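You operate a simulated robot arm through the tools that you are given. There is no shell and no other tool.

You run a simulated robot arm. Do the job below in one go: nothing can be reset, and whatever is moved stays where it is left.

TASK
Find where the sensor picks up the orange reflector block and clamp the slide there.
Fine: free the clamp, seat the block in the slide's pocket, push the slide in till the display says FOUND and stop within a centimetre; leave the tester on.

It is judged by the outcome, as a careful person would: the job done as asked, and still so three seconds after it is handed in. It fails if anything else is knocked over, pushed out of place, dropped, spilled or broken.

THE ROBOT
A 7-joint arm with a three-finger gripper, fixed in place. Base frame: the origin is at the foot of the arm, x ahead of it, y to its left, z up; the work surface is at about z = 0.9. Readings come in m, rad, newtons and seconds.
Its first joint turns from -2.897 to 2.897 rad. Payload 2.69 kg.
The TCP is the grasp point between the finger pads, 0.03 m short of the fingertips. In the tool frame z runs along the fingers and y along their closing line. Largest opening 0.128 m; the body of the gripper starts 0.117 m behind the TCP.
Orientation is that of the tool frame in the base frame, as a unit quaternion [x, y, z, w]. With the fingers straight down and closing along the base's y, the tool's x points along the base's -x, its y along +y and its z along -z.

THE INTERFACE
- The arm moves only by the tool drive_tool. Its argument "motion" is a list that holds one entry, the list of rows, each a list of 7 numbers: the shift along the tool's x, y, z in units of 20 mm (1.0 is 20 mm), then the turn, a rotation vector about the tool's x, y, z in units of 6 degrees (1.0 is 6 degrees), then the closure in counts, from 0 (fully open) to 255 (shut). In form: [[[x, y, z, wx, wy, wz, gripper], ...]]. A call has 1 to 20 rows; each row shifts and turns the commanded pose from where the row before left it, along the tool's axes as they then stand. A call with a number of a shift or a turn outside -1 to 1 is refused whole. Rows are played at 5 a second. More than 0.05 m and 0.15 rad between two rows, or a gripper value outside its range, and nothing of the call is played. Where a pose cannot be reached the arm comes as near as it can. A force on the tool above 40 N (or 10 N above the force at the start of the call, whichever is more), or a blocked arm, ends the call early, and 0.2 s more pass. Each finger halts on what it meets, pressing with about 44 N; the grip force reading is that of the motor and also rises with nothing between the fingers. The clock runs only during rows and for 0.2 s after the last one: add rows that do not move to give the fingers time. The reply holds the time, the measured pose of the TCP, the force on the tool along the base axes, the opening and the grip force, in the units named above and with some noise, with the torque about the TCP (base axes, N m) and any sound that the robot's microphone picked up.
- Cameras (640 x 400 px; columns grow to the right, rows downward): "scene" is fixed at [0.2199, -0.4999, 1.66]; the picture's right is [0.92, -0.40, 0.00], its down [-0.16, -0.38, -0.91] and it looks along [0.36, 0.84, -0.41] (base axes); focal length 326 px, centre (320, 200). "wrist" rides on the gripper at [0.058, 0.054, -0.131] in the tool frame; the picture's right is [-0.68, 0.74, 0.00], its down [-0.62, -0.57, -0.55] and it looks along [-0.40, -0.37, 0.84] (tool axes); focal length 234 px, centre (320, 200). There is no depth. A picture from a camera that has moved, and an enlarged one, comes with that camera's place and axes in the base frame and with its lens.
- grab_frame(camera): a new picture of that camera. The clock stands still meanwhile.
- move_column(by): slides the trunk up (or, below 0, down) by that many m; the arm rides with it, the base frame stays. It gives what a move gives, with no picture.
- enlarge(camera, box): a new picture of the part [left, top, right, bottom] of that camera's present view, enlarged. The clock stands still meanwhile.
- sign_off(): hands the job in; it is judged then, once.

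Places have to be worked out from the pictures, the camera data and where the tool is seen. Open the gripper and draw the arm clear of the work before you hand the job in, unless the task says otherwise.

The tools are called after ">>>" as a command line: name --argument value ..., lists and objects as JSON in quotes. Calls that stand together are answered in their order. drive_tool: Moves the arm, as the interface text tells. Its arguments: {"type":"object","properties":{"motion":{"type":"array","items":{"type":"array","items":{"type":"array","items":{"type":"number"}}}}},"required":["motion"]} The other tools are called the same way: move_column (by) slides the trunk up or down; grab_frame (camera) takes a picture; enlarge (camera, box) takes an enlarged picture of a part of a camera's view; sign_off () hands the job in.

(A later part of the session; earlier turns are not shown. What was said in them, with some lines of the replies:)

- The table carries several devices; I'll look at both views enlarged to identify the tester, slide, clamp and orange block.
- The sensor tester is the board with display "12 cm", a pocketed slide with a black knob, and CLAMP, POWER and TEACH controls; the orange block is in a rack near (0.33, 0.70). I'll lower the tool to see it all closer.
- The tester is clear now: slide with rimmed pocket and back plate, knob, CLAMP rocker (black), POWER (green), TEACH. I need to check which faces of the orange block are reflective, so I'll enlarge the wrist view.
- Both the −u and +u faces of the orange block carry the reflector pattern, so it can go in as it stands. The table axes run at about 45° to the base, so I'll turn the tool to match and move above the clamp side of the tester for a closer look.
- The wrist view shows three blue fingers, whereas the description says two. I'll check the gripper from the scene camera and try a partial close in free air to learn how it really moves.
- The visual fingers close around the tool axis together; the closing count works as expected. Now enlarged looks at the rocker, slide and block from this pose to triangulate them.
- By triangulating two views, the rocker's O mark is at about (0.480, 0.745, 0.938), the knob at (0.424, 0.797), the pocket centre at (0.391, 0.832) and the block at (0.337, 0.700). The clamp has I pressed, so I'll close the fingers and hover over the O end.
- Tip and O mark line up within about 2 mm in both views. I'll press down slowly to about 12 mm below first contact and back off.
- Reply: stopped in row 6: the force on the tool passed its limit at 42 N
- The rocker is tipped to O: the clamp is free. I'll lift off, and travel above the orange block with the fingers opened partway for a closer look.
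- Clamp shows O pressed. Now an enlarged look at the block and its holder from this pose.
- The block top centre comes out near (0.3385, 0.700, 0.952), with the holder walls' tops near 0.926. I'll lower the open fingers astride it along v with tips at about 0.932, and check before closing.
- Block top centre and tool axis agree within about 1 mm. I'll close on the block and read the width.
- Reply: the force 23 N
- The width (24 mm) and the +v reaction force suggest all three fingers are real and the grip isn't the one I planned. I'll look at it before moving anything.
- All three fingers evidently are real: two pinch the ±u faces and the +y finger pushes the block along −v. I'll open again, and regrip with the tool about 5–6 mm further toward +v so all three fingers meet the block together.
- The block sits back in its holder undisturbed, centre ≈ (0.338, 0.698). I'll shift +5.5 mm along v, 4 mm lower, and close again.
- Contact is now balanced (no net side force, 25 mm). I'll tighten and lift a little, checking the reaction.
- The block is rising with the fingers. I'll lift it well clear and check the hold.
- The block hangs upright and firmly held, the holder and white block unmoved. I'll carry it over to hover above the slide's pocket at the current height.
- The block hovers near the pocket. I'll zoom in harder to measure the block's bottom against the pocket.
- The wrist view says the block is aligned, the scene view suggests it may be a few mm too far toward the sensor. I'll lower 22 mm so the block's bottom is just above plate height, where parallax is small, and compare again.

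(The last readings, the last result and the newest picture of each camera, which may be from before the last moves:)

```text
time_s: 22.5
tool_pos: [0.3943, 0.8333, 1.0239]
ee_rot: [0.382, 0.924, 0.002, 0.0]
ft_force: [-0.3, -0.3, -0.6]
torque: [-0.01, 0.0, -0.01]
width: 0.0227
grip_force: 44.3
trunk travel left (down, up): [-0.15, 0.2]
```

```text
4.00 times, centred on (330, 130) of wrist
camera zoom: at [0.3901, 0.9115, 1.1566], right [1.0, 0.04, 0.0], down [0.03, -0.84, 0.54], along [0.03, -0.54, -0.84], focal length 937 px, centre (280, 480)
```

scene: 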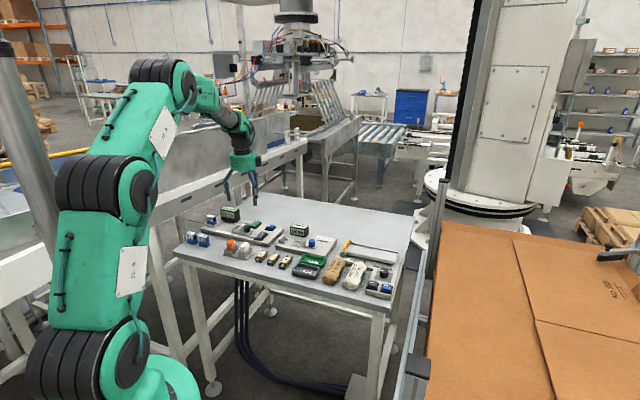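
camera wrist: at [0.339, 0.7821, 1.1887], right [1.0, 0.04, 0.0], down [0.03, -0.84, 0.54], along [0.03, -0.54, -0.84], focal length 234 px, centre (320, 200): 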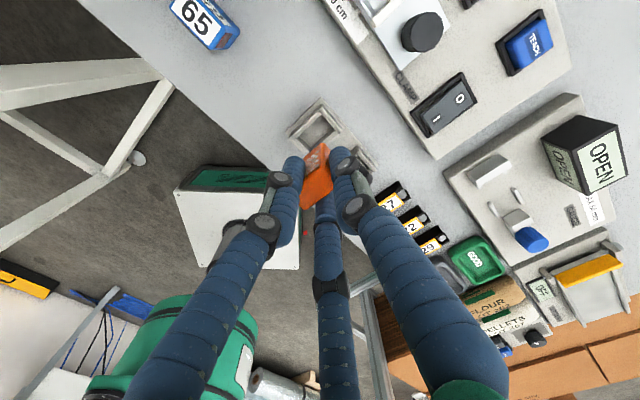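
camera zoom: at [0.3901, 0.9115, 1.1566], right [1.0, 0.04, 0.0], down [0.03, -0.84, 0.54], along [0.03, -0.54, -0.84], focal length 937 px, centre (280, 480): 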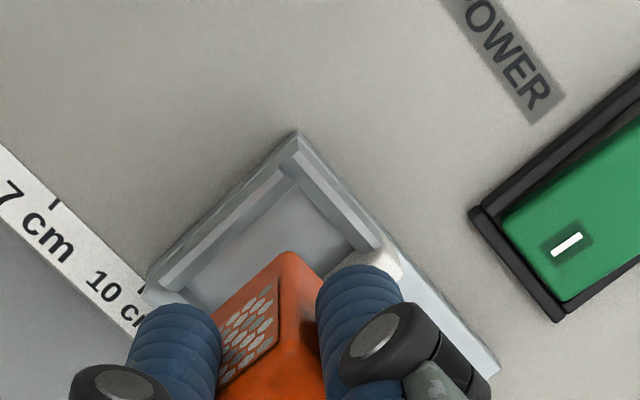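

Combining both views, the block seems to need about +6 mm along v and 1–2 mm toward −u. I'll make that correction, go 5 mm lower, and re-check.

>>> drive_tool --motion '[[[0.05, 0.27, 0, 0, 0, 0, 240], [0, 0, 0.25, 0, 0, 0, 240], [0, 0, 0, 0, 0, 0, 240]]]'

>>> enlarge --camera "scene" --box '[236, 208, 264, 236]'

>>> enlarge --camera "wrist" --box '[280, 80, 380, 180]'

```text
time_s: 23.3
tool_pos: [0.399, 0.8383, 1.0189]
ee_rot: [0.383, 0.924, 0.003, 0.0]
ft_force: [-0.1, 0.4, -0.8]
torque: [0.0, 0.0, 0.0]
width: 0.0228
grip_force: 44.1
trunk travel left (down, up): [-0.15, 0.2]
```

```text
14.29 times, centred on (250, 222) of scene
camera zoom: at [0.2199, -0.4999, 1.66], right [0.92, -0.4, 0.0], down [-0.16, -0.38, -0.91], along [0.36, 0.84, -0.41], focal length 4652 px, centre (1320, -114)
```

zoom: 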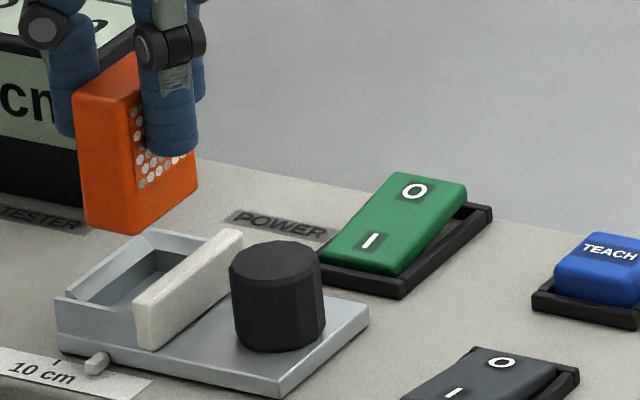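

```text
4.00 times, centred on (330, 130) of wrist
camera zoom: at [0.3933, 0.9165, 1.151], right [1.0, 0.04, 0.0], down [0.03, -0.84, 0.54], along [0.03, -0.54, -0.84], focal length 937 px, centre (280, 480)
```

zoom: 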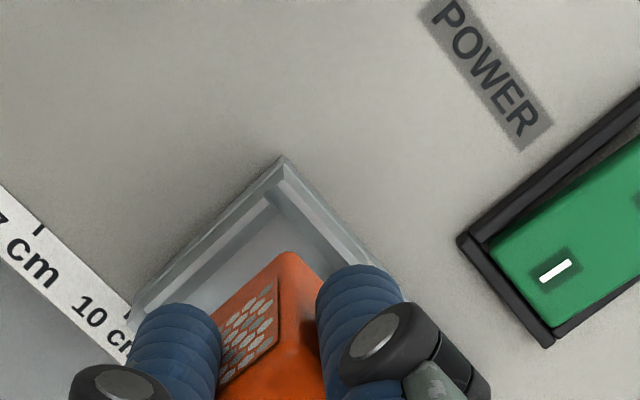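

Both views now agree the block is over the pocket. I'll lower 14 mm in small steps and look again.

>>> drive_tool --motion '[[[0, 0, 0.25, 0, 0, 0, 240], [0, 0, 0.25, 0, 0, 0, 240], [0, 0, 0.2, 0, 0, 0, 240], [0, 0, 0, 0, 0, 0, 240]]]'

>>> enlarge --camera "scene" --box '[236, 208, 264, 236]'

>>> enlarge --camera "wrist" --box '[280, 80, 380, 180]'

```text
time_s: 24.3
tool_pos: [0.3982, 0.8402, 1.0047]
ee_rot: [0.382, 0.924, 0.003, 0.0]
ft_force: [-0.3, 0.9, -0.5]
torque: [0.0, 0.0, 0.04]
width: 0.0226
grip_force: 44.3
trunk travel left (down, up): [-0.15, 0.2]
```

```text
14.29 times, centred on (250, 222) of scene
camera zoom: at [0.2199, -0.4999, 1.66], right [0.92, -0.4, 0.0], down [-0.16, -0.38, -0.91], along [0.36, 0.84, -0.41], focal length 4652 px, centre (1320, -114)
```

zoom: 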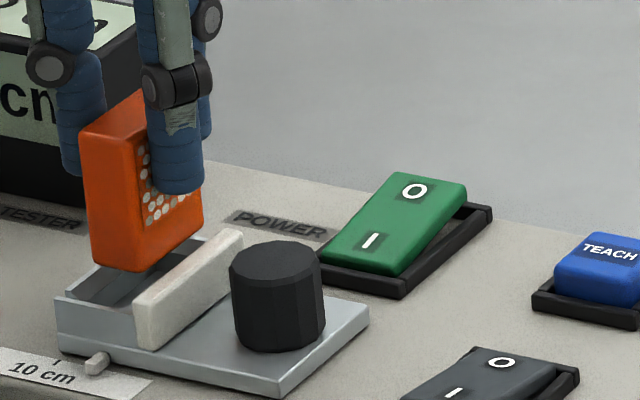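

```text
4.00 times, centred on (330, 130) of wrist
camera zoom: at [0.3941, 0.9174, 1.1371], right [1.0, 0.04, 0.0], down [0.03, -0.84, 0.54], along [0.03, -0.54, -0.84], focal length 937 px, centre (280, 480)
```

zoom: 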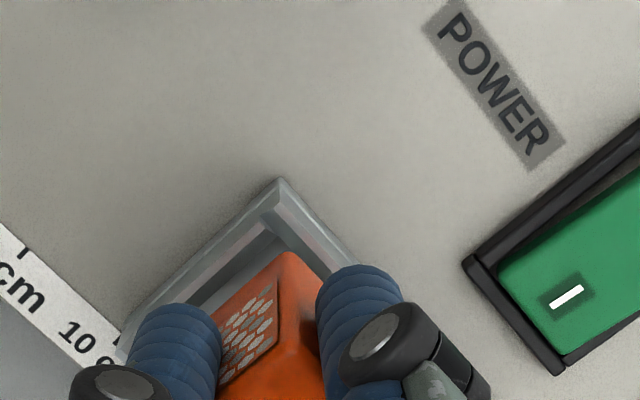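

Still free of contact and both views bracket the pocket. Lower another 6 mm and look closely.

>>> drive_tool --motion '[[[0, 0, 0.15, 0, 0, 0, 240], [0, 0, 0.15, 0, 0, 0, 240], [0, 0, 0, 0, 0, 0, 240]]]'

>>> enlarge --camera "scene" --box '[236, 214, 256, 234]'

>>> enlarge --camera "wrist" --box '[300, 110, 370, 180]'

```text
time_s: 25.1
tool_pos: [0.3986, 0.8388, 1.0001]
ee_rot: [0.382, 0.924, 0.003, 0.0]
ft_force: [0.4, -0.6, -0.6]
torque: [0.01, -0.04, -0.02]
width: 0.0228
grip_force: 43.8
trunk travel left (down, up): [-0.15, 0.2]
```

```text
16.00 times, centred on (246, 224) of scene
camera zoom: at [0.2199, -0.4999, 1.66], right [0.92, -0.4, 0.0], down [-0.16, -0.38, -0.91], along [0.36, 0.84, -0.41], focal length 5210 px, centre (1504, -184)
```

zoom: 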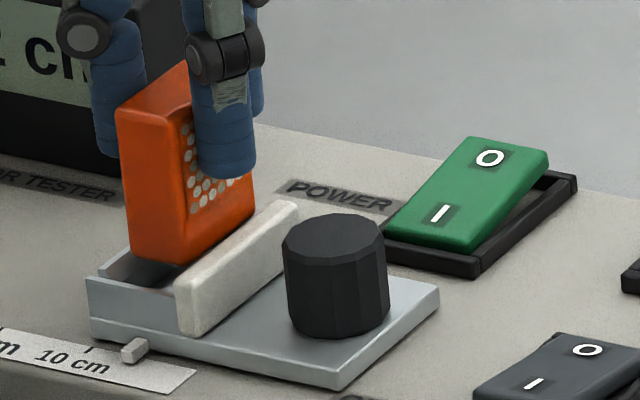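

```text
5.71 times, centred on (335, 145) of wrist
camera zoom: at [0.3939, 0.9171, 1.132], right [1.0, 0.04, 0.0], down [0.03, -0.84, 0.54], along [0.03, -0.54, -0.84], focal length 1338 px, centre (234, 514)
```

zoom: 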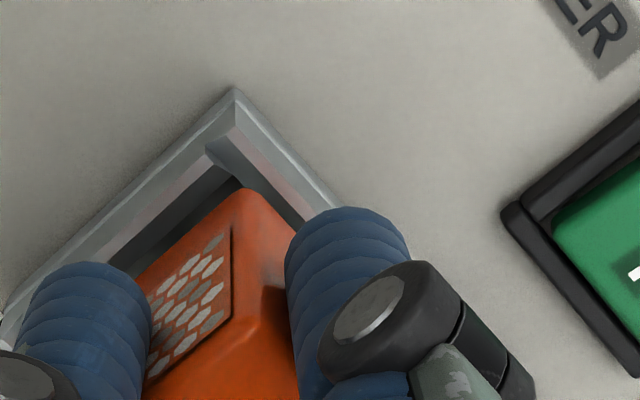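

Close now; I'll zoom at the pocket corner to judge clearances before the final descent.

>>> enlarge --camera "wrist" --box '[300, 120, 350, 160]'

>>> enlarge --camera "scene" --box '[240, 222, 256, 236]'

```text
10.00 times, centred on (325, 140) of wrist
camera zoom: at [0.3939, 0.9171, 1.132], right [1.0, 0.04, 0.0], down [0.03, -0.84, 0.54], along [0.03, -0.54, -0.84], focal length 2342 px, centre (270, 800)
```

zoom: 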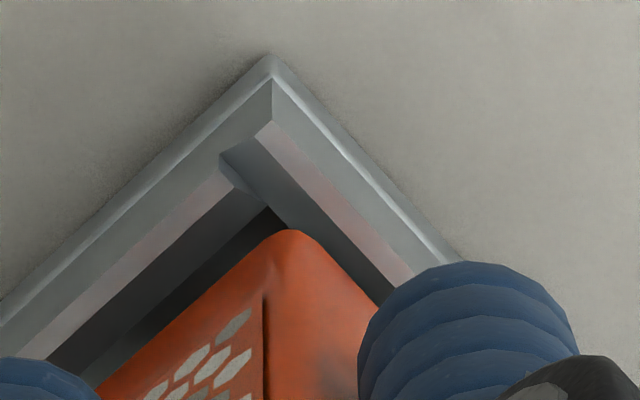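

```text
16.00 times, centred on (248, 229) of scene
camera zoom: at [0.2199, -0.4999, 1.66], right [0.92, -0.4, 0.0], down [-0.16, -0.38, -0.91], along [0.36, 0.84, -0.41], focal length 5210 px, centre (1472, -264)
```

zoom: 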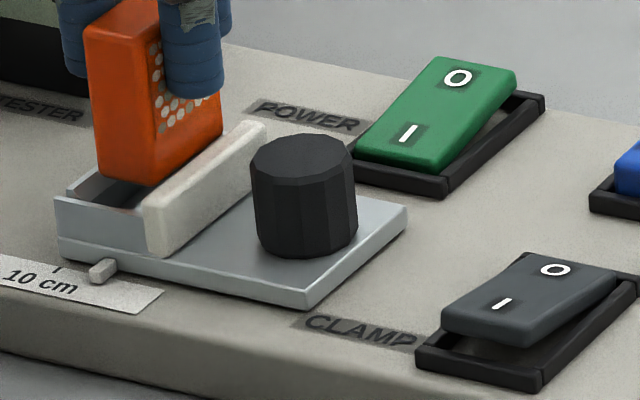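

Clearances look about 2 mm on each v side, 3 mm at −u and 5 mm at the plate. I'll shift 1 mm toward +u and lower 12 mm gently.

>>> drive_tool --motion '[[[-0.05, 0, 0, 0, 0, 0, 240], [0, 0, 0.15, 0, 0, 0, 240], [0, 0, 0.15, 0, 0, 0, 240], [0, 0, 0.15, 0, 0, 0, 240], [0, 0, 0.15, 0, 0, 0, 240], [0, 0, 0, 0, 0, 0, 240]]]'

>>> enlarge --camera "scene" --box '[240, 216, 260, 236]'

>>> enlarge --camera "wrist" --box '[290, 120, 350, 170]'

```text
time_s: 26.5
tool_pos: [0.3992, 0.8377, 0.9862]
ee_rot: [0.382, 0.924, 0.002, 0.001]
ft_force: [-3.4, -3.7, 2.2]
torque: [-0.18, 0.15, 0.0]
width: 0.0237
grip_force: 12.1
trunk travel left (down, up): [-0.15, 0.2]
```

```text
16.00 times, centred on (250, 226) of scene
camera zoom: at [0.2199, -0.4999, 1.66], right [0.92, -0.4, 0.0], down [-0.16, -0.38, -0.91], along [0.36, 0.84, -0.41], focal length 5210 px, centre (1440, -216)
```

zoom: 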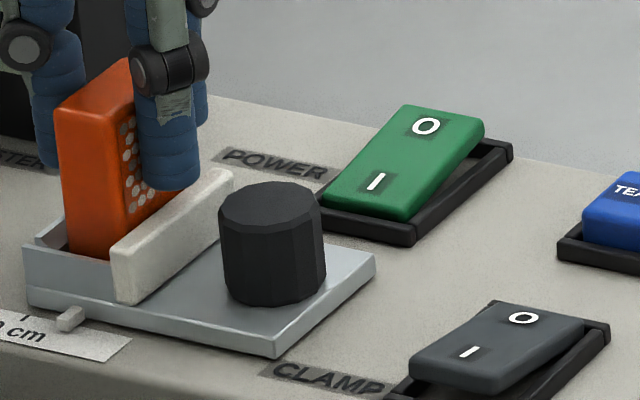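

```text
8.00 times, centred on (320, 145) of wrist
camera zoom: at [0.3943, 0.9153, 1.1193], right [1.0, 0.04, 0.0], down [0.03, -0.84, 0.55], along [0.03, -0.54, -0.84], focal length 1873 px, centre (320, 640)
```

zoom: 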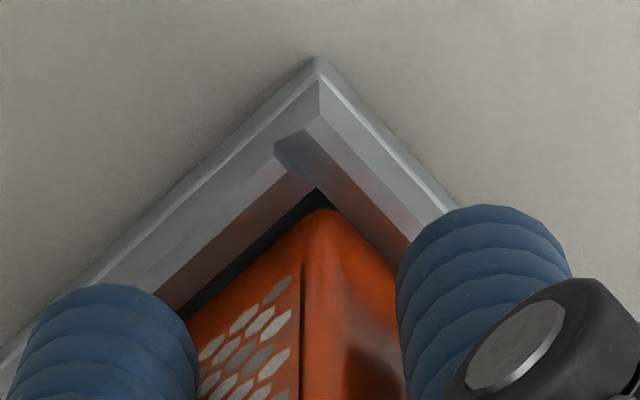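

The block is inside the rim and lightly touching the +v wall. I'll ease 1.5 mm toward −v and lower a further 5 mm.

>>> drive_tool --motion '[[[0, -0.08, 0, 0, 0, 0, 240], [0, 0, 0.1, 0, 0, 0, 240], [0, 0, 0.1, 0, 0, 0, 240], [0, 0, 0.05, 0, 0, 0, 240], [0, 0, 0, 0, 0, 0, 240]]]'

>>> enlarge --camera "scene" --box '[240, 216, 260, 236]'

>>> enlarge --camera "wrist" --box '[290, 120, 350, 170]'

```text
time_s: 27.7
tool_pos: [0.3983, 0.8371, 0.9829]
ee_rot: [0.383, 0.924, 0.003, 0.0]
ft_force: [-0.9, 0.4, -1.0]
torque: [0.07, 0.03, 0.0]
width: 0.024
grip_force: 11.9
trunk travel left (down, up): [-0.15, 0.2]
```

```text
16.00 times, centred on (250, 226) of scene
camera zoom: at [0.2199, -0.4999, 1.66], right [0.92, -0.4, 0.0], down [-0.16, -0.38, -0.91], along [0.36, 0.84, -0.41], focal length 5210 px, centre (1440, -216)
```

zoom: 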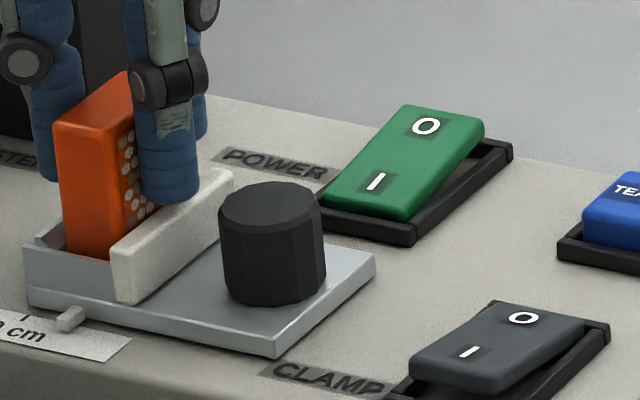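

```text
8.00 times, centred on (320, 145) of wrist
camera zoom: at [0.3936, 0.9146, 1.1155], right [1.0, 0.04, 0.0], down [0.03, -0.84, 0.54], along [0.03, -0.54, -0.84], focal length 1873 px, centre (320, 640)
```

zoom: 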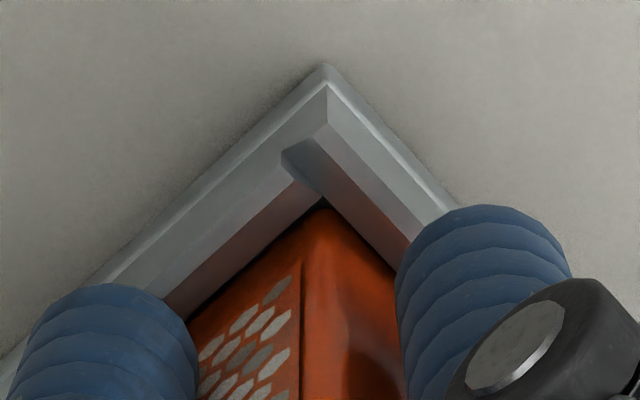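

The block's lower edges are now inside the pocket walls with no load. I'll lower in 1–2 mm steps to feel for the floor.

>>> drive_tool --motion '[[[0, 0, 0.1, 0, 0, 0, 240], [0, 0, 0.1, 0, 0, 0, 240], [0, 0, 0, 0, 0, 0, 240]]]'

>>> enlarge --camera "scene" --box '[240, 216, 260, 236]'

```text
time_s: 28.5
tool_pos: [0.3987, 0.8381, 0.9806]
ee_rot: [0.383, 0.924, 0.004, 0.0]
ft_force: [-1.0, -0.7, 10.9]
torque: [-0.08, 0.06, -0.01]
width: 0.0241
grip_force: 12.2
trunk travel left (down, up): [-0.15, 0.2]
```

```text
16.00 times, centred on (250, 226) of scene
camera zoom: at [0.2199, -0.4999, 1.66], right [0.92, -0.4, 0.0], down [-0.16, -0.38, -0.91], along [0.36, 0.84, -0.41], focal length 5210 px, centre (1440, -216)
```

zoom: 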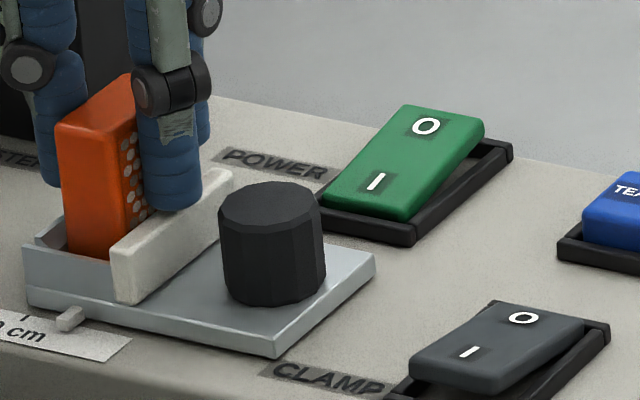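

About 11 N upward with the block down: it has met the pocket floor. I'll open the fingers moderately and check that it stands seated before lifting away.

>>> drive_tool --motion '[[[0, 0, -0.05, 0, 0, 0, 200], [0, 0, 0, 0, 0, 0, 180], [0, 0, 0, 0, 0, 0, 160], [0, 0, 0, 0, 0, 0, 160]]]'

>>> enlarge --camera "scene" --box '[240, 216, 260, 236]'

>>> enlarge --camera "wrist" --box '[270, 110, 370, 210]'

```text
time_s: 29.5
tool_pos: [0.3986, 0.8379, 0.9788]
ee_rot: [0.382, 0.924, 0.003, 0.0]
ft_force: [0.6, 0.4, 0.3]
torque: [-0.01, 0.01, -0.01]
width: 0.0478
grip_force: 0.1
trunk travel left (down, up): [-0.15, 0.2]
```

```text
16.00 times, centred on (250, 226) of scene
camera zoom: at [0.2199, -0.4999, 1.66], right [0.92, -0.4, 0.0], down [-0.16, -0.38, -0.91], along [0.36, 0.84, -0.41], focal length 5210 px, centre (1440, -216)
```

zoom: 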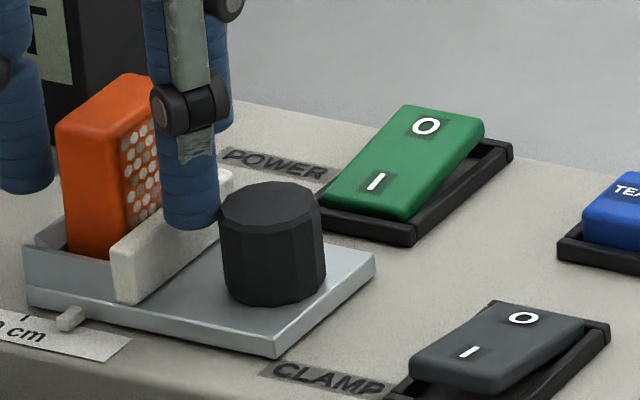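

```text
4.00 times, centred on (320, 160) of wrist
camera zoom: at [0.3941, 0.9157, 1.1126], right [1.0, 0.04, 0.0], down [0.03, -0.84, 0.54], along [0.03, -0.54, -0.84], focal length 937 px, centre (320, 360)
```

zoom: 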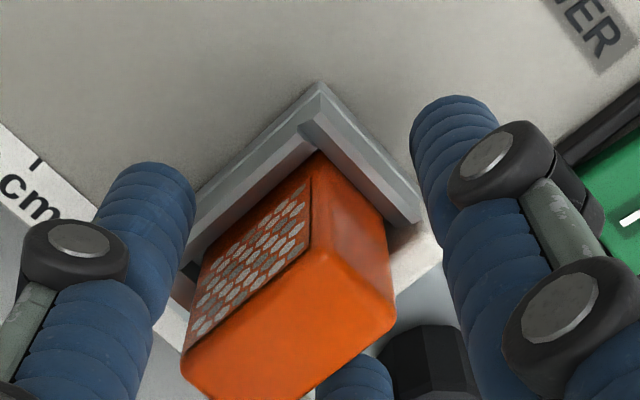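

The block stands square in the pocket. I'll lift straight up and clear, then check everything.

>>> drive_tool --motion '[[[0, 0, -0.5, 0, 0, 0, 160], [0, 0, -1, 0, 0, 0, 160], [0, 0, -1, 0, 0, 0, 160], [0, 0, -1, 0, 0, 0, 160], [0, 0, -1, 0, 0, 0, 160], [0, 0, 0, 0, 0, 0, 160]]]'

>>> enlarge --camera "scene" --box '[220, 196, 280, 246]'

>>> enlarge --camera "wrist" --box '[220, 60, 420, 210]'

```text
time_s: 30.9
tool_pos: [0.3959, 0.8381, 1.067]
ee_rot: [0.382, 0.924, 0.002, 0.001]
ft_force: [-0.4, 0.2, 1.1]
torque: [0.0, 0.0, 0.03]
width: 0.0478
grip_force: 0.1
trunk travel left (down, up): [-0.15, 0.2]
```

```text
8.00 times, centred on (250, 221) of scene
camera zoom: at [0.2199, -0.4999, 1.66], right [0.92, -0.4, 0.0], down [-0.16, -0.38, -0.91], along [0.36, 0.84, -0.41], focal length 2605 px, centre (880, 32)
```

zoom: 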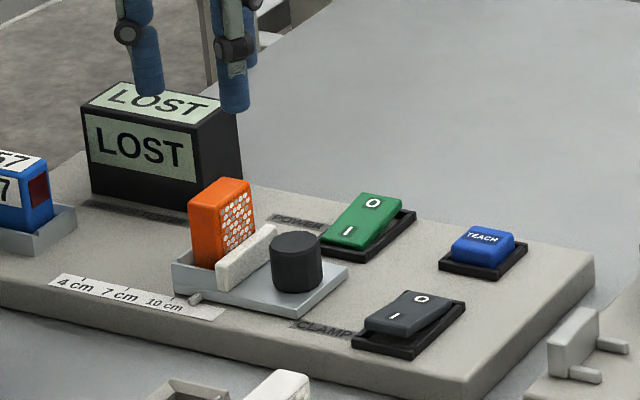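

```text
2.67 times, centred on (320, 135) of wrist
camera zoom: at [0.3917, 0.916, 1.2005], right [1.0, 0.04, 0.0], down [0.03, -0.84, 0.54], along [0.03, -0.54, -0.84], focal length 624 px, centre (320, 373)
```

zoom: 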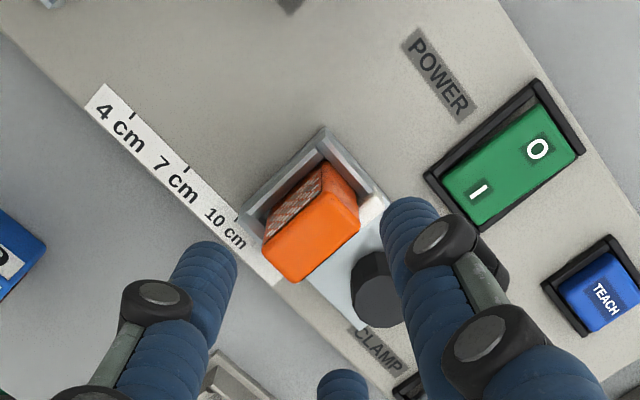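

The display says LOST: the tester is on and sees no block yet, as wanted. I'll close the fingers and come down behind the knob (its +u side) to push the slide in toward the sensor.

>>> drive_tool --motion '[[[-0.9, -0.05, 0, 0, 0, 0, 160], [-0.9, -0.05, 0, 0, 0, 0, 255], [-0.9, -0.05, 0, 0, 0, 0, 255], [-0.9, -0.05, 0, 0, 0, 0, 255], [-0.9, -0.05, 0, 0, 0, 0, 255], [0, 0, 0, 0, 0, 0, 255], [0, 0, 1, 0, 0, 0, 255], [0, 0, 1, 0, 0, 0, 255], [0, 0, 1, 0, 0, 0, 255], [0, 0, 0, 0, 0, 0, 255]]]'

>>> enlarge --camera "scene" --box '[220, 196, 280, 246]'

>>> enlarge --camera "wrist" --box '[220, 60, 420, 210]'

```text
time_s: 33.1
tool_pos: [0.4572, 0.7675, 1.0092]
ee_rot: [0.382, 0.924, 0.003, 0.001]
ft_force: [-0.7, 0.3, -1.1]
torque: [0.0, 0.05, 0.03]
width: 0.0021
grip_force: 31.4
trunk travel left (down, up): [-0.15, 0.2]
```

```text
8.00 times, centred on (250, 221) of scene
camera zoom: at [0.2199, -0.4999, 1.66], right [0.92, -0.4, 0.0], down [-0.16, -0.38, -0.91], along [0.36, 0.84, -0.41], focal length 2605 px, centre (880, 32)
```

zoom: 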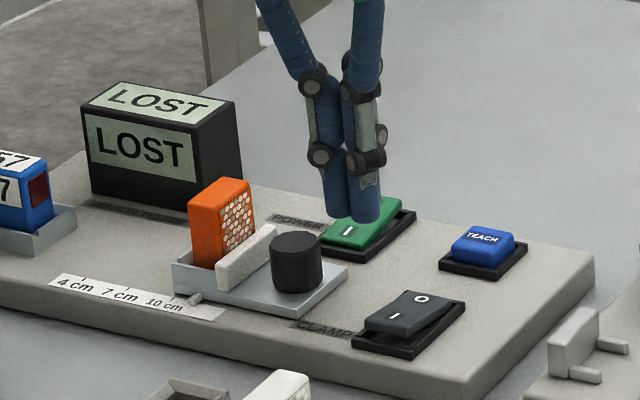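

```text
2.67 times, centred on (320, 135) of wrist
camera zoom: at [0.453, 0.8457, 1.1415], right [1.0, 0.04, 0.0], down [0.03, -0.84, 0.54], along [0.03, -0.54, -0.84], focal length 624 px, centre (320, 373)
```

zoom: 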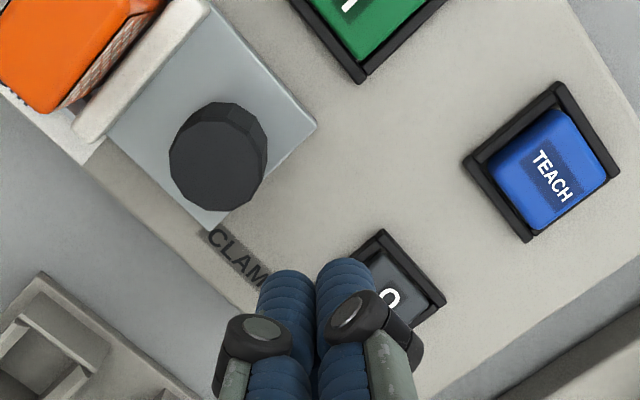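

Behind the knob at 43 mm along u and centred on it; POWER and TEACH are well clear. I'll go down to knob height (tips ≈ 0.939).

>>> drive_tool --motion '[[[0, 0.12, 0.9, 0, 0, 0, 255], [0, 0, 0.6, 0, 0, 0, 255], [0, 0, 0.5, 0, 0, 0, 255], [0, 0, 0, 0, 0, 0, 255]]]'

>>> enlarge --camera "scene" --box '[220, 196, 280, 246]'

>>> enlarge --camera "wrist" --box '[220, 60, 420, 210]'

```text
time_s: 34.1
tool_pos: [0.4613, 0.7714, 0.9681]
ee_rot: [0.382, 0.924, 0.003, 0.0]
ft_force: [0.1, -0.5, -0.1]
torque: [0.01, -0.03, 0.01]
width: 0.0021
grip_force: 31.6
trunk travel left (down, up): [-0.15, 0.2]
```

```text
8.00 times, centred on (250, 221) of scene
camera zoom: at [0.2199, -0.4999, 1.66], right [0.92, -0.4, 0.0], down [-0.16, -0.38, -0.91], along [0.36, 0.84, -0.41], focal length 2605 px, centre (880, 32)
```

zoom: 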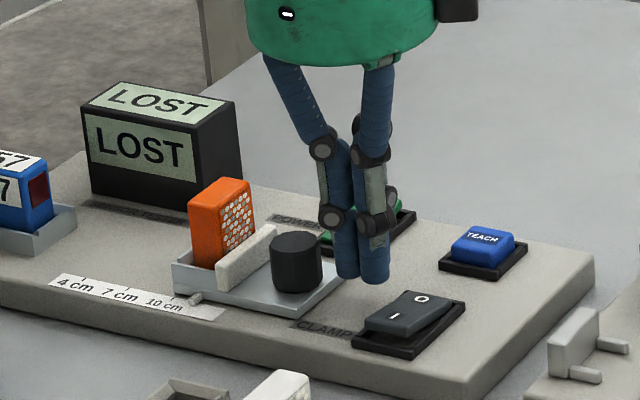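

```text
2.67 times, centred on (320, 135) of wrist
camera zoom: at [0.456, 0.849, 1.1013], right [1.0, 0.04, 0.0], down [0.03, -0.84, 0.54], along [0.03, -0.54, -0.84], focal length 624 px, centre (320, 373)
```

zoom: 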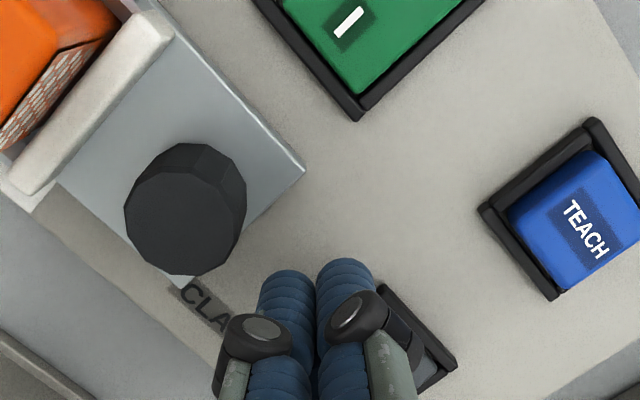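

The cluster is just behind the knob. I'll advance toward it and make first contact.

>>> drive_tool --motion '[[[0.4, 0, 0, 0, 0, 0, 255], [0.2, 0, 0, 0, 0, 0, 255], [0.15, 0, 0, 0, 0, 0, 255], [0.1, 0, 0, 0, 0, 0, 255], [0, 0, 0, 0, 0, 0, 255]]]'

>>> enlarge --camera "scene" --box '[220, 196, 280, 246]'

>>> enlarge --camera "wrist" --box '[220, 60, 420, 210]'

```text
time_s: 35.3
tool_pos: [0.4478, 0.7828, 0.9701]
ee_rot: [0.382, 0.924, 0.003, 0.0]
ft_force: [0.2, -1.2, -0.4]
torque: [0.0, -0.01, 0.03]
width: 0.002
grip_force: 31.8
trunk travel left (down, up): [-0.15, 0.2]
```

```text
8.00 times, centred on (250, 221) of scene
camera zoom: at [0.2199, -0.4999, 1.66], right [0.92, -0.4, 0.0], down [-0.16, -0.38, -0.91], along [0.36, 0.84, -0.41], focal length 2605 px, centre (880, 32)
```

zoom: 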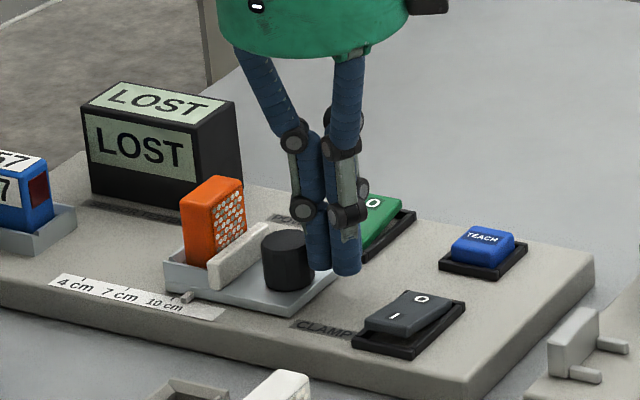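

```text
2.67 times, centred on (320, 135) of wrist
camera zoom: at [0.4432, 0.8614, 1.1029], right [1.0, 0.04, 0.0], down [0.03, -0.84, 0.54], along [0.03, -0.54, -0.84], focal length 624 px, centre (320, 373)
```

zoom: 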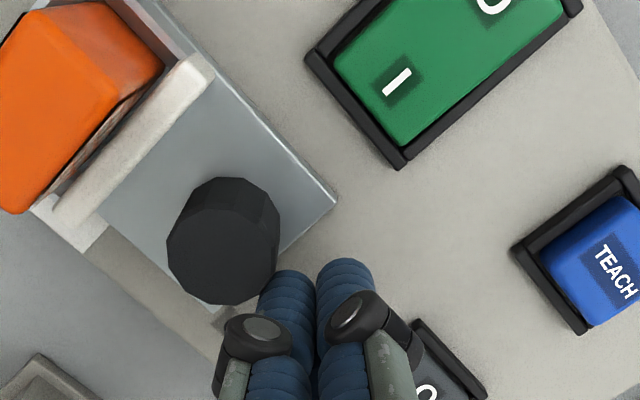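

The slide is moving freely, display still LOST. I'll continue in steps of about 6 mm, checking the display each time.

>>> drive_tool --motion '[[[0.1, 0, 0, 0, 0, 0, 255], [0.1, 0, 0, 0, 0, 0, 255], [0.1, 0, 0, 0, 0, 0, 255], [0, 0, 0, 0, 0, 0, 255]]]'

>>> enlarge --camera "scene" --box '[220, 196, 280, 246]'

```text
time_s: 36.3
tool_pos: [0.4442, 0.7884, 0.9682]
ee_rot: [0.382, 0.924, 0.003, 0.0]
ft_force: [0.0, 0.3, -0.5]
torque: [0.01, 0.0, 0.02]
width: 0.0021
grip_force: 31.7
trunk travel left (down, up): [-0.15, 0.2]
```

```text
8.00 times, centred on (250, 221) of scene
camera zoom: at [0.2199, -0.4999, 1.66], right [0.92, -0.4, 0.0], down [-0.16, -0.38, -0.91], along [0.36, 0.84, -0.41], focal length 2605 px, centre (880, 32)
```

zoom: 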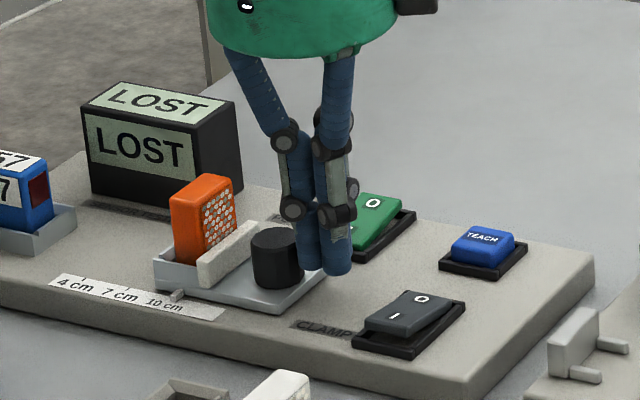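

Moved another 5–6 mm, still LOST. Continuing.

>>> drive_tool --motion '[[[0.1, 0, 0, 0, 0, 0, 255], [0.1, 0, 0, 0, 0, 0, 255], [0.1, 0, 0, 0, 0, 0, 255], [0, 0, 0, 0, 0, 0, 255]]]'

>>> enlarge --camera "scene" --box '[220, 196, 280, 246]'

```text
time_s: 37.3
tool_pos: [0.4394, 0.794, 0.9702]
ee_rot: [0.383, 0.924, 0.003, 0.001]
ft_force: [-0.7, 0.1, 0.5]
torque: [-0.03, -0.04, 0.06]
width: 0.0021
grip_force: 30.8
trunk travel left (down, up): [-0.15, 0.2]
```

```text
8.00 times, centred on (250, 221) of scene
camera zoom: at [0.2199, -0.4999, 1.66], right [0.92, -0.4, 0.0], down [-0.16, -0.38, -0.91], along [0.36, 0.84, -0.41], focal length 2605 px, centre (880, 32)
```

zoom: 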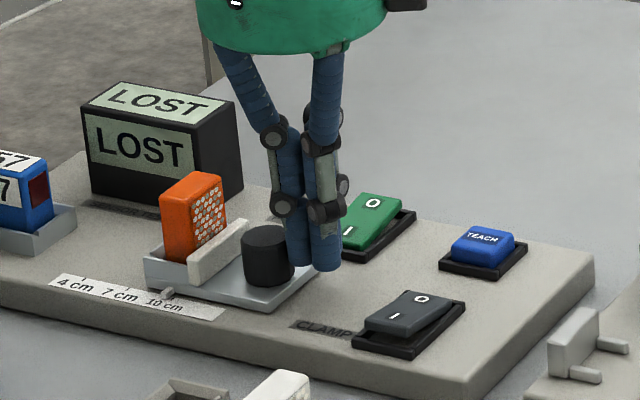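

Still LOST, pointer just past the 10 cm mark. Next step.

>>> drive_tool --motion '[[[0.1, 0, 0, 0, 0, 0, 255], [0.1, 0, 0, 0, 0, 0, 255], [0.1, 0, 0, 0, 0, 0, 255], [0, 0, 0, 0, 0, 0, 255]]]'

>>> enlarge --camera "scene" --box '[220, 196, 280, 246]'

```text
time_s: 38.3
tool_pos: [0.436, 0.7977, 0.9675]
ee_rot: [0.382, 0.924, 0.003, 0.0]
ft_force: [0.3, 1.1, 0.1]
torque: [-0.04, 0.0, 0.04]
width: 0.0023
grip_force: 32.0
trunk travel left (down, up): [-0.15, 0.2]
```

```text
8.00 times, centred on (250, 221) of scene
camera zoom: at [0.2199, -0.4999, 1.66], right [0.92, -0.4, 0.0], down [-0.16, -0.38, -0.91], along [0.36, 0.84, -0.41], focal length 2605 px, centre (880, 32)
```

zoom: 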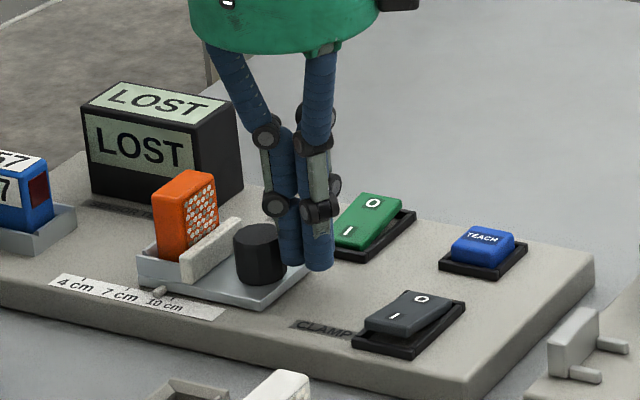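

LOST, pointer around 9.5 cm. Next step.

>>> drive_tool --motion '[[[0.1, 0, 0, 0, 0, 0, 255], [0.1, 0, 0, 0, 0, 0, 255], [0.1, 0, 0, 0, 0, 0, 255], [0, 0, 0, 0, 0, 0, 255]]]'

>>> enlarge --camera "scene" --box '[220, 196, 280, 246]'

```text
time_s: 39.3
tool_pos: [0.43, 0.8014, 0.9699]
ee_rot: [0.382, 0.924, 0.003, -0.001]
ft_force: [-0.4, 0.0, 0.5]
torque: [0.02, -0.01, 0.0]
width: 0.002
grip_force: 31.4
trunk travel left (down, up): [-0.15, 0.2]
```

```text
8.00 times, centred on (250, 221) of scene
camera zoom: at [0.2199, -0.4999, 1.66], right [0.92, -0.4, 0.0], down [-0.16, -0.38, -0.91], along [0.36, 0.84, -0.41], focal length 2605 px, centre (880, 32)
```

zoom: 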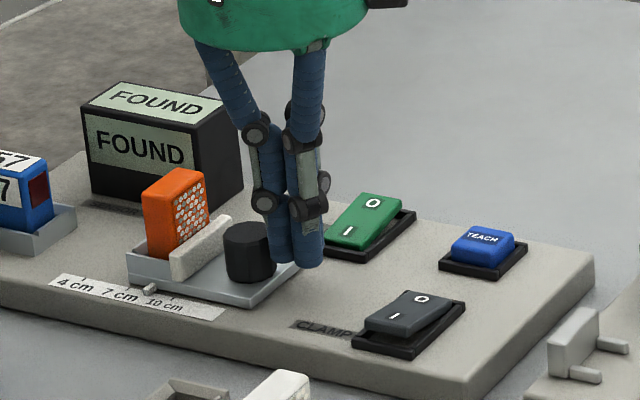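

FOUND has appeared after this ~6 mm step. I'll stop here, back the fingers away from the knob, lift, and move above the clamp rocker's I end.

>>> drive_tool --motion '[[[-0.3, 0, 0, 0, 0, 0, 255], [-0.3, 0, 0, 0, 0, 0, 255], [0, 0, -1, 0, 0, 0, 255], [0, 0, -1, 0, 0, 0, 255], [0, 0, -1, 0, 0, 0, 255], [-0.73, -0.41, 0, 0, 0, 0, 255], [-0.73, -0.41, 0, 0, 0, 0, 255], [-0.73, -0.41, 0, 0, 0, 0, 255], [-0.73, -0.41, 0, 0, 0, 0, 255], [0, 0, 0, 0, 0, 0, 255], [0, 0, 0, 0, 0, 0, 255]]]'

>>> enlarge --camera "scene" --box '[220, 196, 280, 246]'

>>> enlarge --camera "wrist" --box '[220, 60, 420, 210]'

```text
time_s: 41.7
tool_pos: [0.4582, 0.7274, 1.0286]
ee_rot: [0.383, 0.924, 0.003, 0.0]
ft_force: [1.0, -0.4, -0.1]
torque: [-0.05, 0.04, 0.02]
width: 0.002
grip_force: 31.3
trunk travel left (down, up): [-0.15, 0.2]
```

```text
8.00 times, centred on (250, 221) of scene
camera zoom: at [0.2199, -0.4999, 1.66], right [0.92, -0.4, 0.0], down [-0.16, -0.38, -0.91], along [0.36, 0.84, -0.41], focal length 2605 px, centre (880, 32)
```

zoom: 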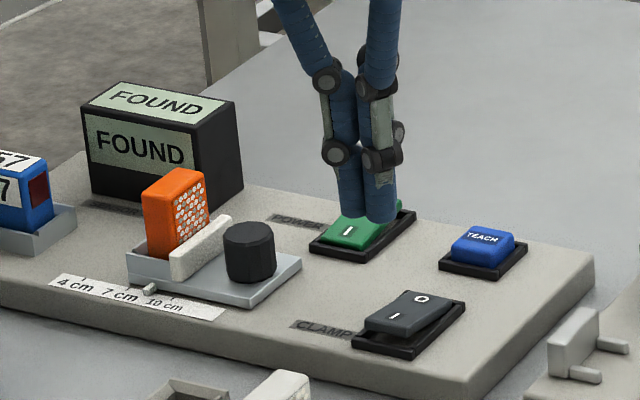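

```text
2.67 times, centred on (320, 135) of wrist
camera zoom: at [0.4537, 0.8055, 1.1615], right [1.0, 0.04, 0.0], down [0.03, -0.84, 0.54], along [0.03, -0.54, -0.84], focal length 624 px, centre (320, 373)
```

zoom: 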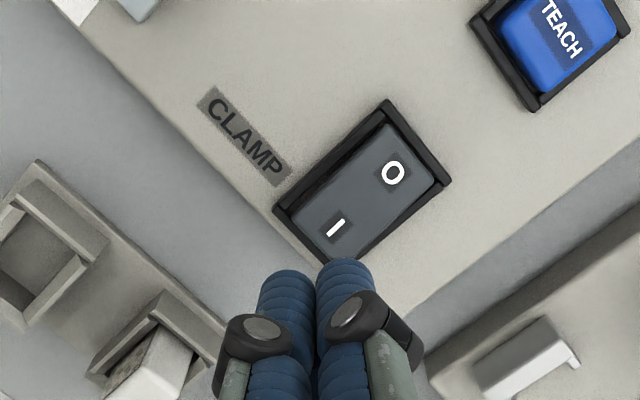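

Still FOUND with the arm clear, and the slide hasn't moved. The I mark is at about (0.461, 0.726); I'll press it as I did with O.

>>> drive_tool --motion '[[[-0.15, -0.04, 0, 0, 0, 0, 255], [0, 0, 1, 0, 0, 0, 255], [0, 0, 1, 0, 0, 0, 255], [0, 0, 0.6, 0, 0, 0, 255], [0, 0, 0.2, 0, 0, 0, 255], [0, 0, 0.2, 0, 0, 0, 255], [0, 0, 0.2, 0, 0, 0, 255], [0, 0, 0.2, 0, 0, 0, 255], [0, 0, 0.2, 0, 0, 0, 255]]]'

>>> enlarge --camera "scene" --box '[220, 196, 280, 246]'

```text
time_s: 43.7
tool_pos: [0.4592, 0.7255, 0.9605]
ee_rot: [0.382, 0.924, 0.005, 0.001]
ft_force: [-4.8, -9.0, 27.3]
torque: [-0.02, -0.19, -0.12]
width: 0.006
grip_force: 31.2
trunk travel left (down, up): [-0.15, 0.2]
```

```text
8.00 times, centred on (250, 221) of scene
camera zoom: at [0.2199, -0.4999, 1.66], right [0.92, -0.4, 0.0], down [-0.16, -0.38, -0.91], along [0.36, 0.84, -0.41], focal length 2605 px, centre (880, 32)
```

zoom: 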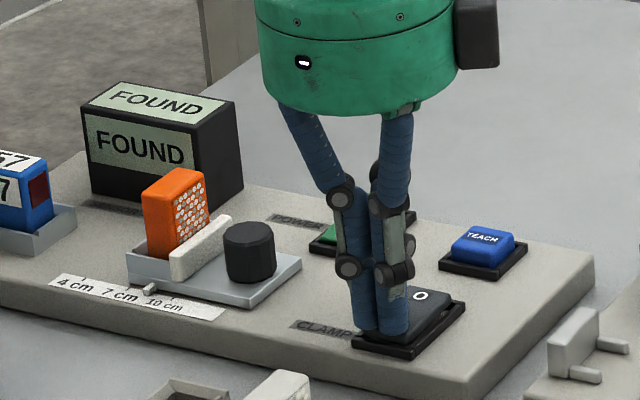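

The rocker appears tipped to I. I'll lift off and check its position and the display.

>>> drive_tool --motion '[[[0, 0, -0.5, 0, 0, 0, 255], [0, 0, -1, 0, 0, 0, 255], [0, 0, -1, 0, 0, 0, 255], [0, 0, -1, 0, 0, 0, 255], [0, 0, -1, 0, 0, 0, 255], [0, 0, -1, 0, 0, 0, 255], [0, 0, -1, 0, 0, 0, 255], [0, 0, -1, 0, 0, 0, 200], [0, 0, 0, 0, 0, 0, 100]]]'

>>> enlarge --camera "scene" --box '[220, 196, 280, 246]'

>>> grab_frame --camera "scene"

>>> grab_frame --camera "wrist"

```text
time_s: 45.7
tool_pos: [0.4582, 0.7237, 1.1083]
ee_rot: [0.382, 0.924, 0.003, 0.0]
ft_force: [-0.6, 0.0, 1.1]
torque: [0.01, -0.03, 0.04]
width: 0.0777
grip_force: 0.0
trunk travel left (down, up): [-0.15, 0.2]
```

```text
8.00 times, centred on (250, 221) of scene
camera zoom: at [0.2199, -0.4999, 1.66], right [0.92, -0.4, 0.0], down [-0.16, -0.38, -0.91], along [0.36, 0.84, -0.41], focal length 2605 px, centre (880, 32)
```

zoom: 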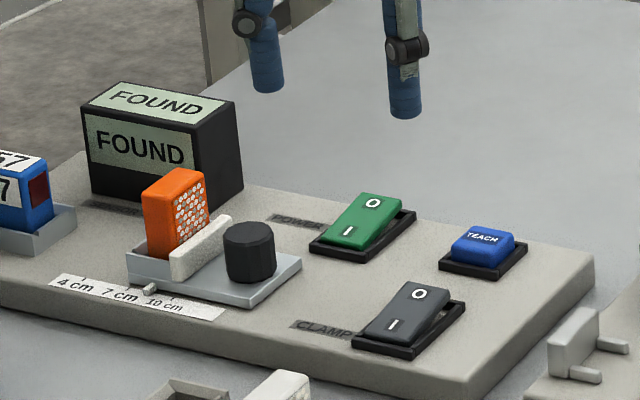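

```text
taken
```

scene: 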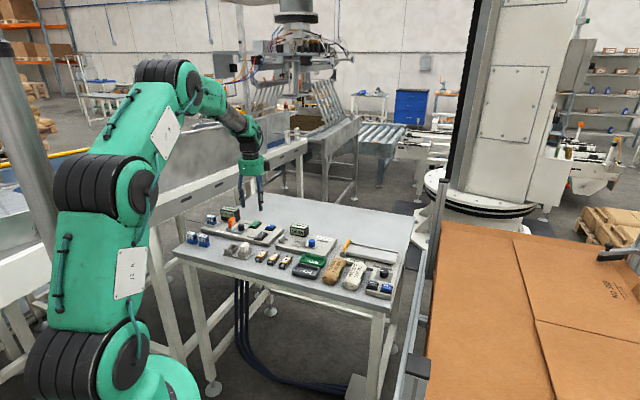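

```text
taken
camera wrist: at [0.453, 0.802, 1.2404], right [1.0, 0.04, 0.0], down [0.03, -0.84, 0.54], along [0.03, -0.54, -0.84], focal length 234 px, centre (320, 200)
```

wrist: 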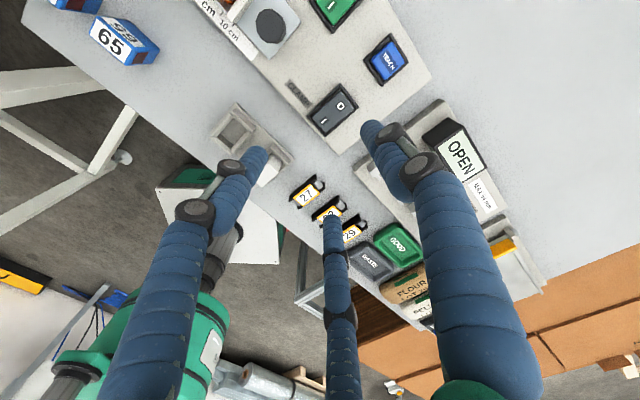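

The clamp is at I, power is on, the display reads FOUND and nothing else has moved. I'll open fully and raise the arm well clear, then make a final check.

>>> drive_tool --motion '[[[0, 0, -1, 0, 0, 0, 60], [0, 0, -1, 0, 0, 0, 0], [0, 0, -1, 0, 0, 0, 0], [0, 0, -1, 0, 0, 0, 0], [0, 0, -1, 0, 0, 0, 0], [0, 0, -1, 0, 0, 0, 0], [0, 0, 0, 0, 0, 0, 0], [0, 0, 0, 0, 0, 0, 0]]]'

>>> enlarge --camera "scene" --box '[225, 200, 275, 240]'

>>> enlarge --camera "scene" --box '[170, 190, 420, 310]'

```text
time_s: 47.5
tool_pos: [0.4579, 0.7249, 1.2267]
ee_rot: [0.383, 0.924, 0.003, 0.0]
ft_force: [1.3, 0.5, -0.2]
torque: [-0.05, -0.01, -0.01]
width: 0.128
grip_force: 0.1
trunk travel left (down, up): [-0.15, 0.2]
```

```text
10.00 times, centred on (250, 220) of scene
camera zoom: at [0.2199, -0.4999, 1.66], right [0.92, -0.4, 0.0], down [-0.16, -0.38, -0.91], along [0.36, 0.84, -0.41], focal length 3256 px, centre (1020, 0)
```

zoom: 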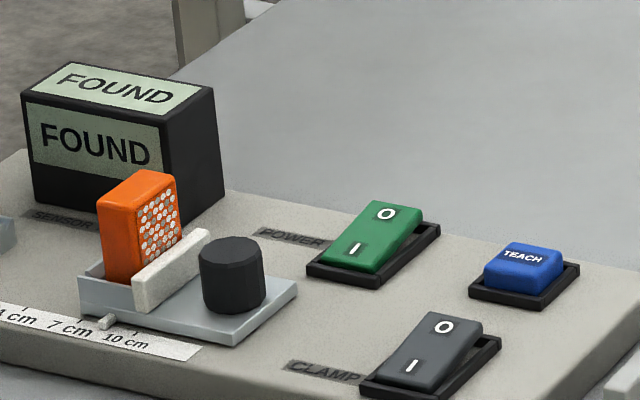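

```text
2.56 times, centred on (295, 250) of scene
camera zoom: at [0.2199, -0.4999, 1.66], right [0.92, -0.4, 0.0], down [-0.16, -0.38, -0.91], along [0.36, 0.84, -0.41], focal length 834 px, centre (384, 72)
```

zoom: 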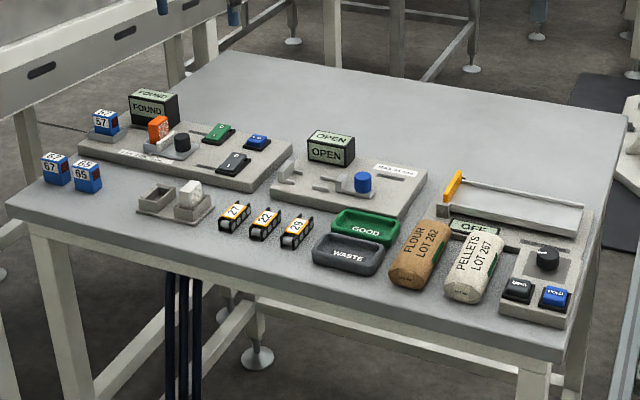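

Everything is as asked: block seated, display FOUND, clamp on I, tester on, other items in place, arm clear and gripper open. I'm handing it in.

>>> sign_off

```text
The job is handed in.
```

The orange reflector block is seated in the slide's pocket. The slide is clamped where the display first read FOUND, and I've handed the job in.

- **Position:** I pushed the slide in steps of about 6 mm. It read LOST at one step and FOUND at the next, so it sits within about 6 mm of the pick-up point. The pointer is between the 7 cm and 10 cm marks, nearer 10.
- **Clamp:** I freed it (O) before moving the slide and set it back to I afterwards. The display still read FOUND after that and in the last picture.
- **Tester:** it is still on. I did not touch the POWER rocker or TEACH.
- **Other items:** the final pictures show nothing else moved or knocked over, and the arm is raised clear with the gripper open.
- **Gripper:** the wrist camera shows three fingers, not the two described, and they close together around the tool axis. My first grip pushed the block sideways in its holder, so I opened and regripped before lifting it.
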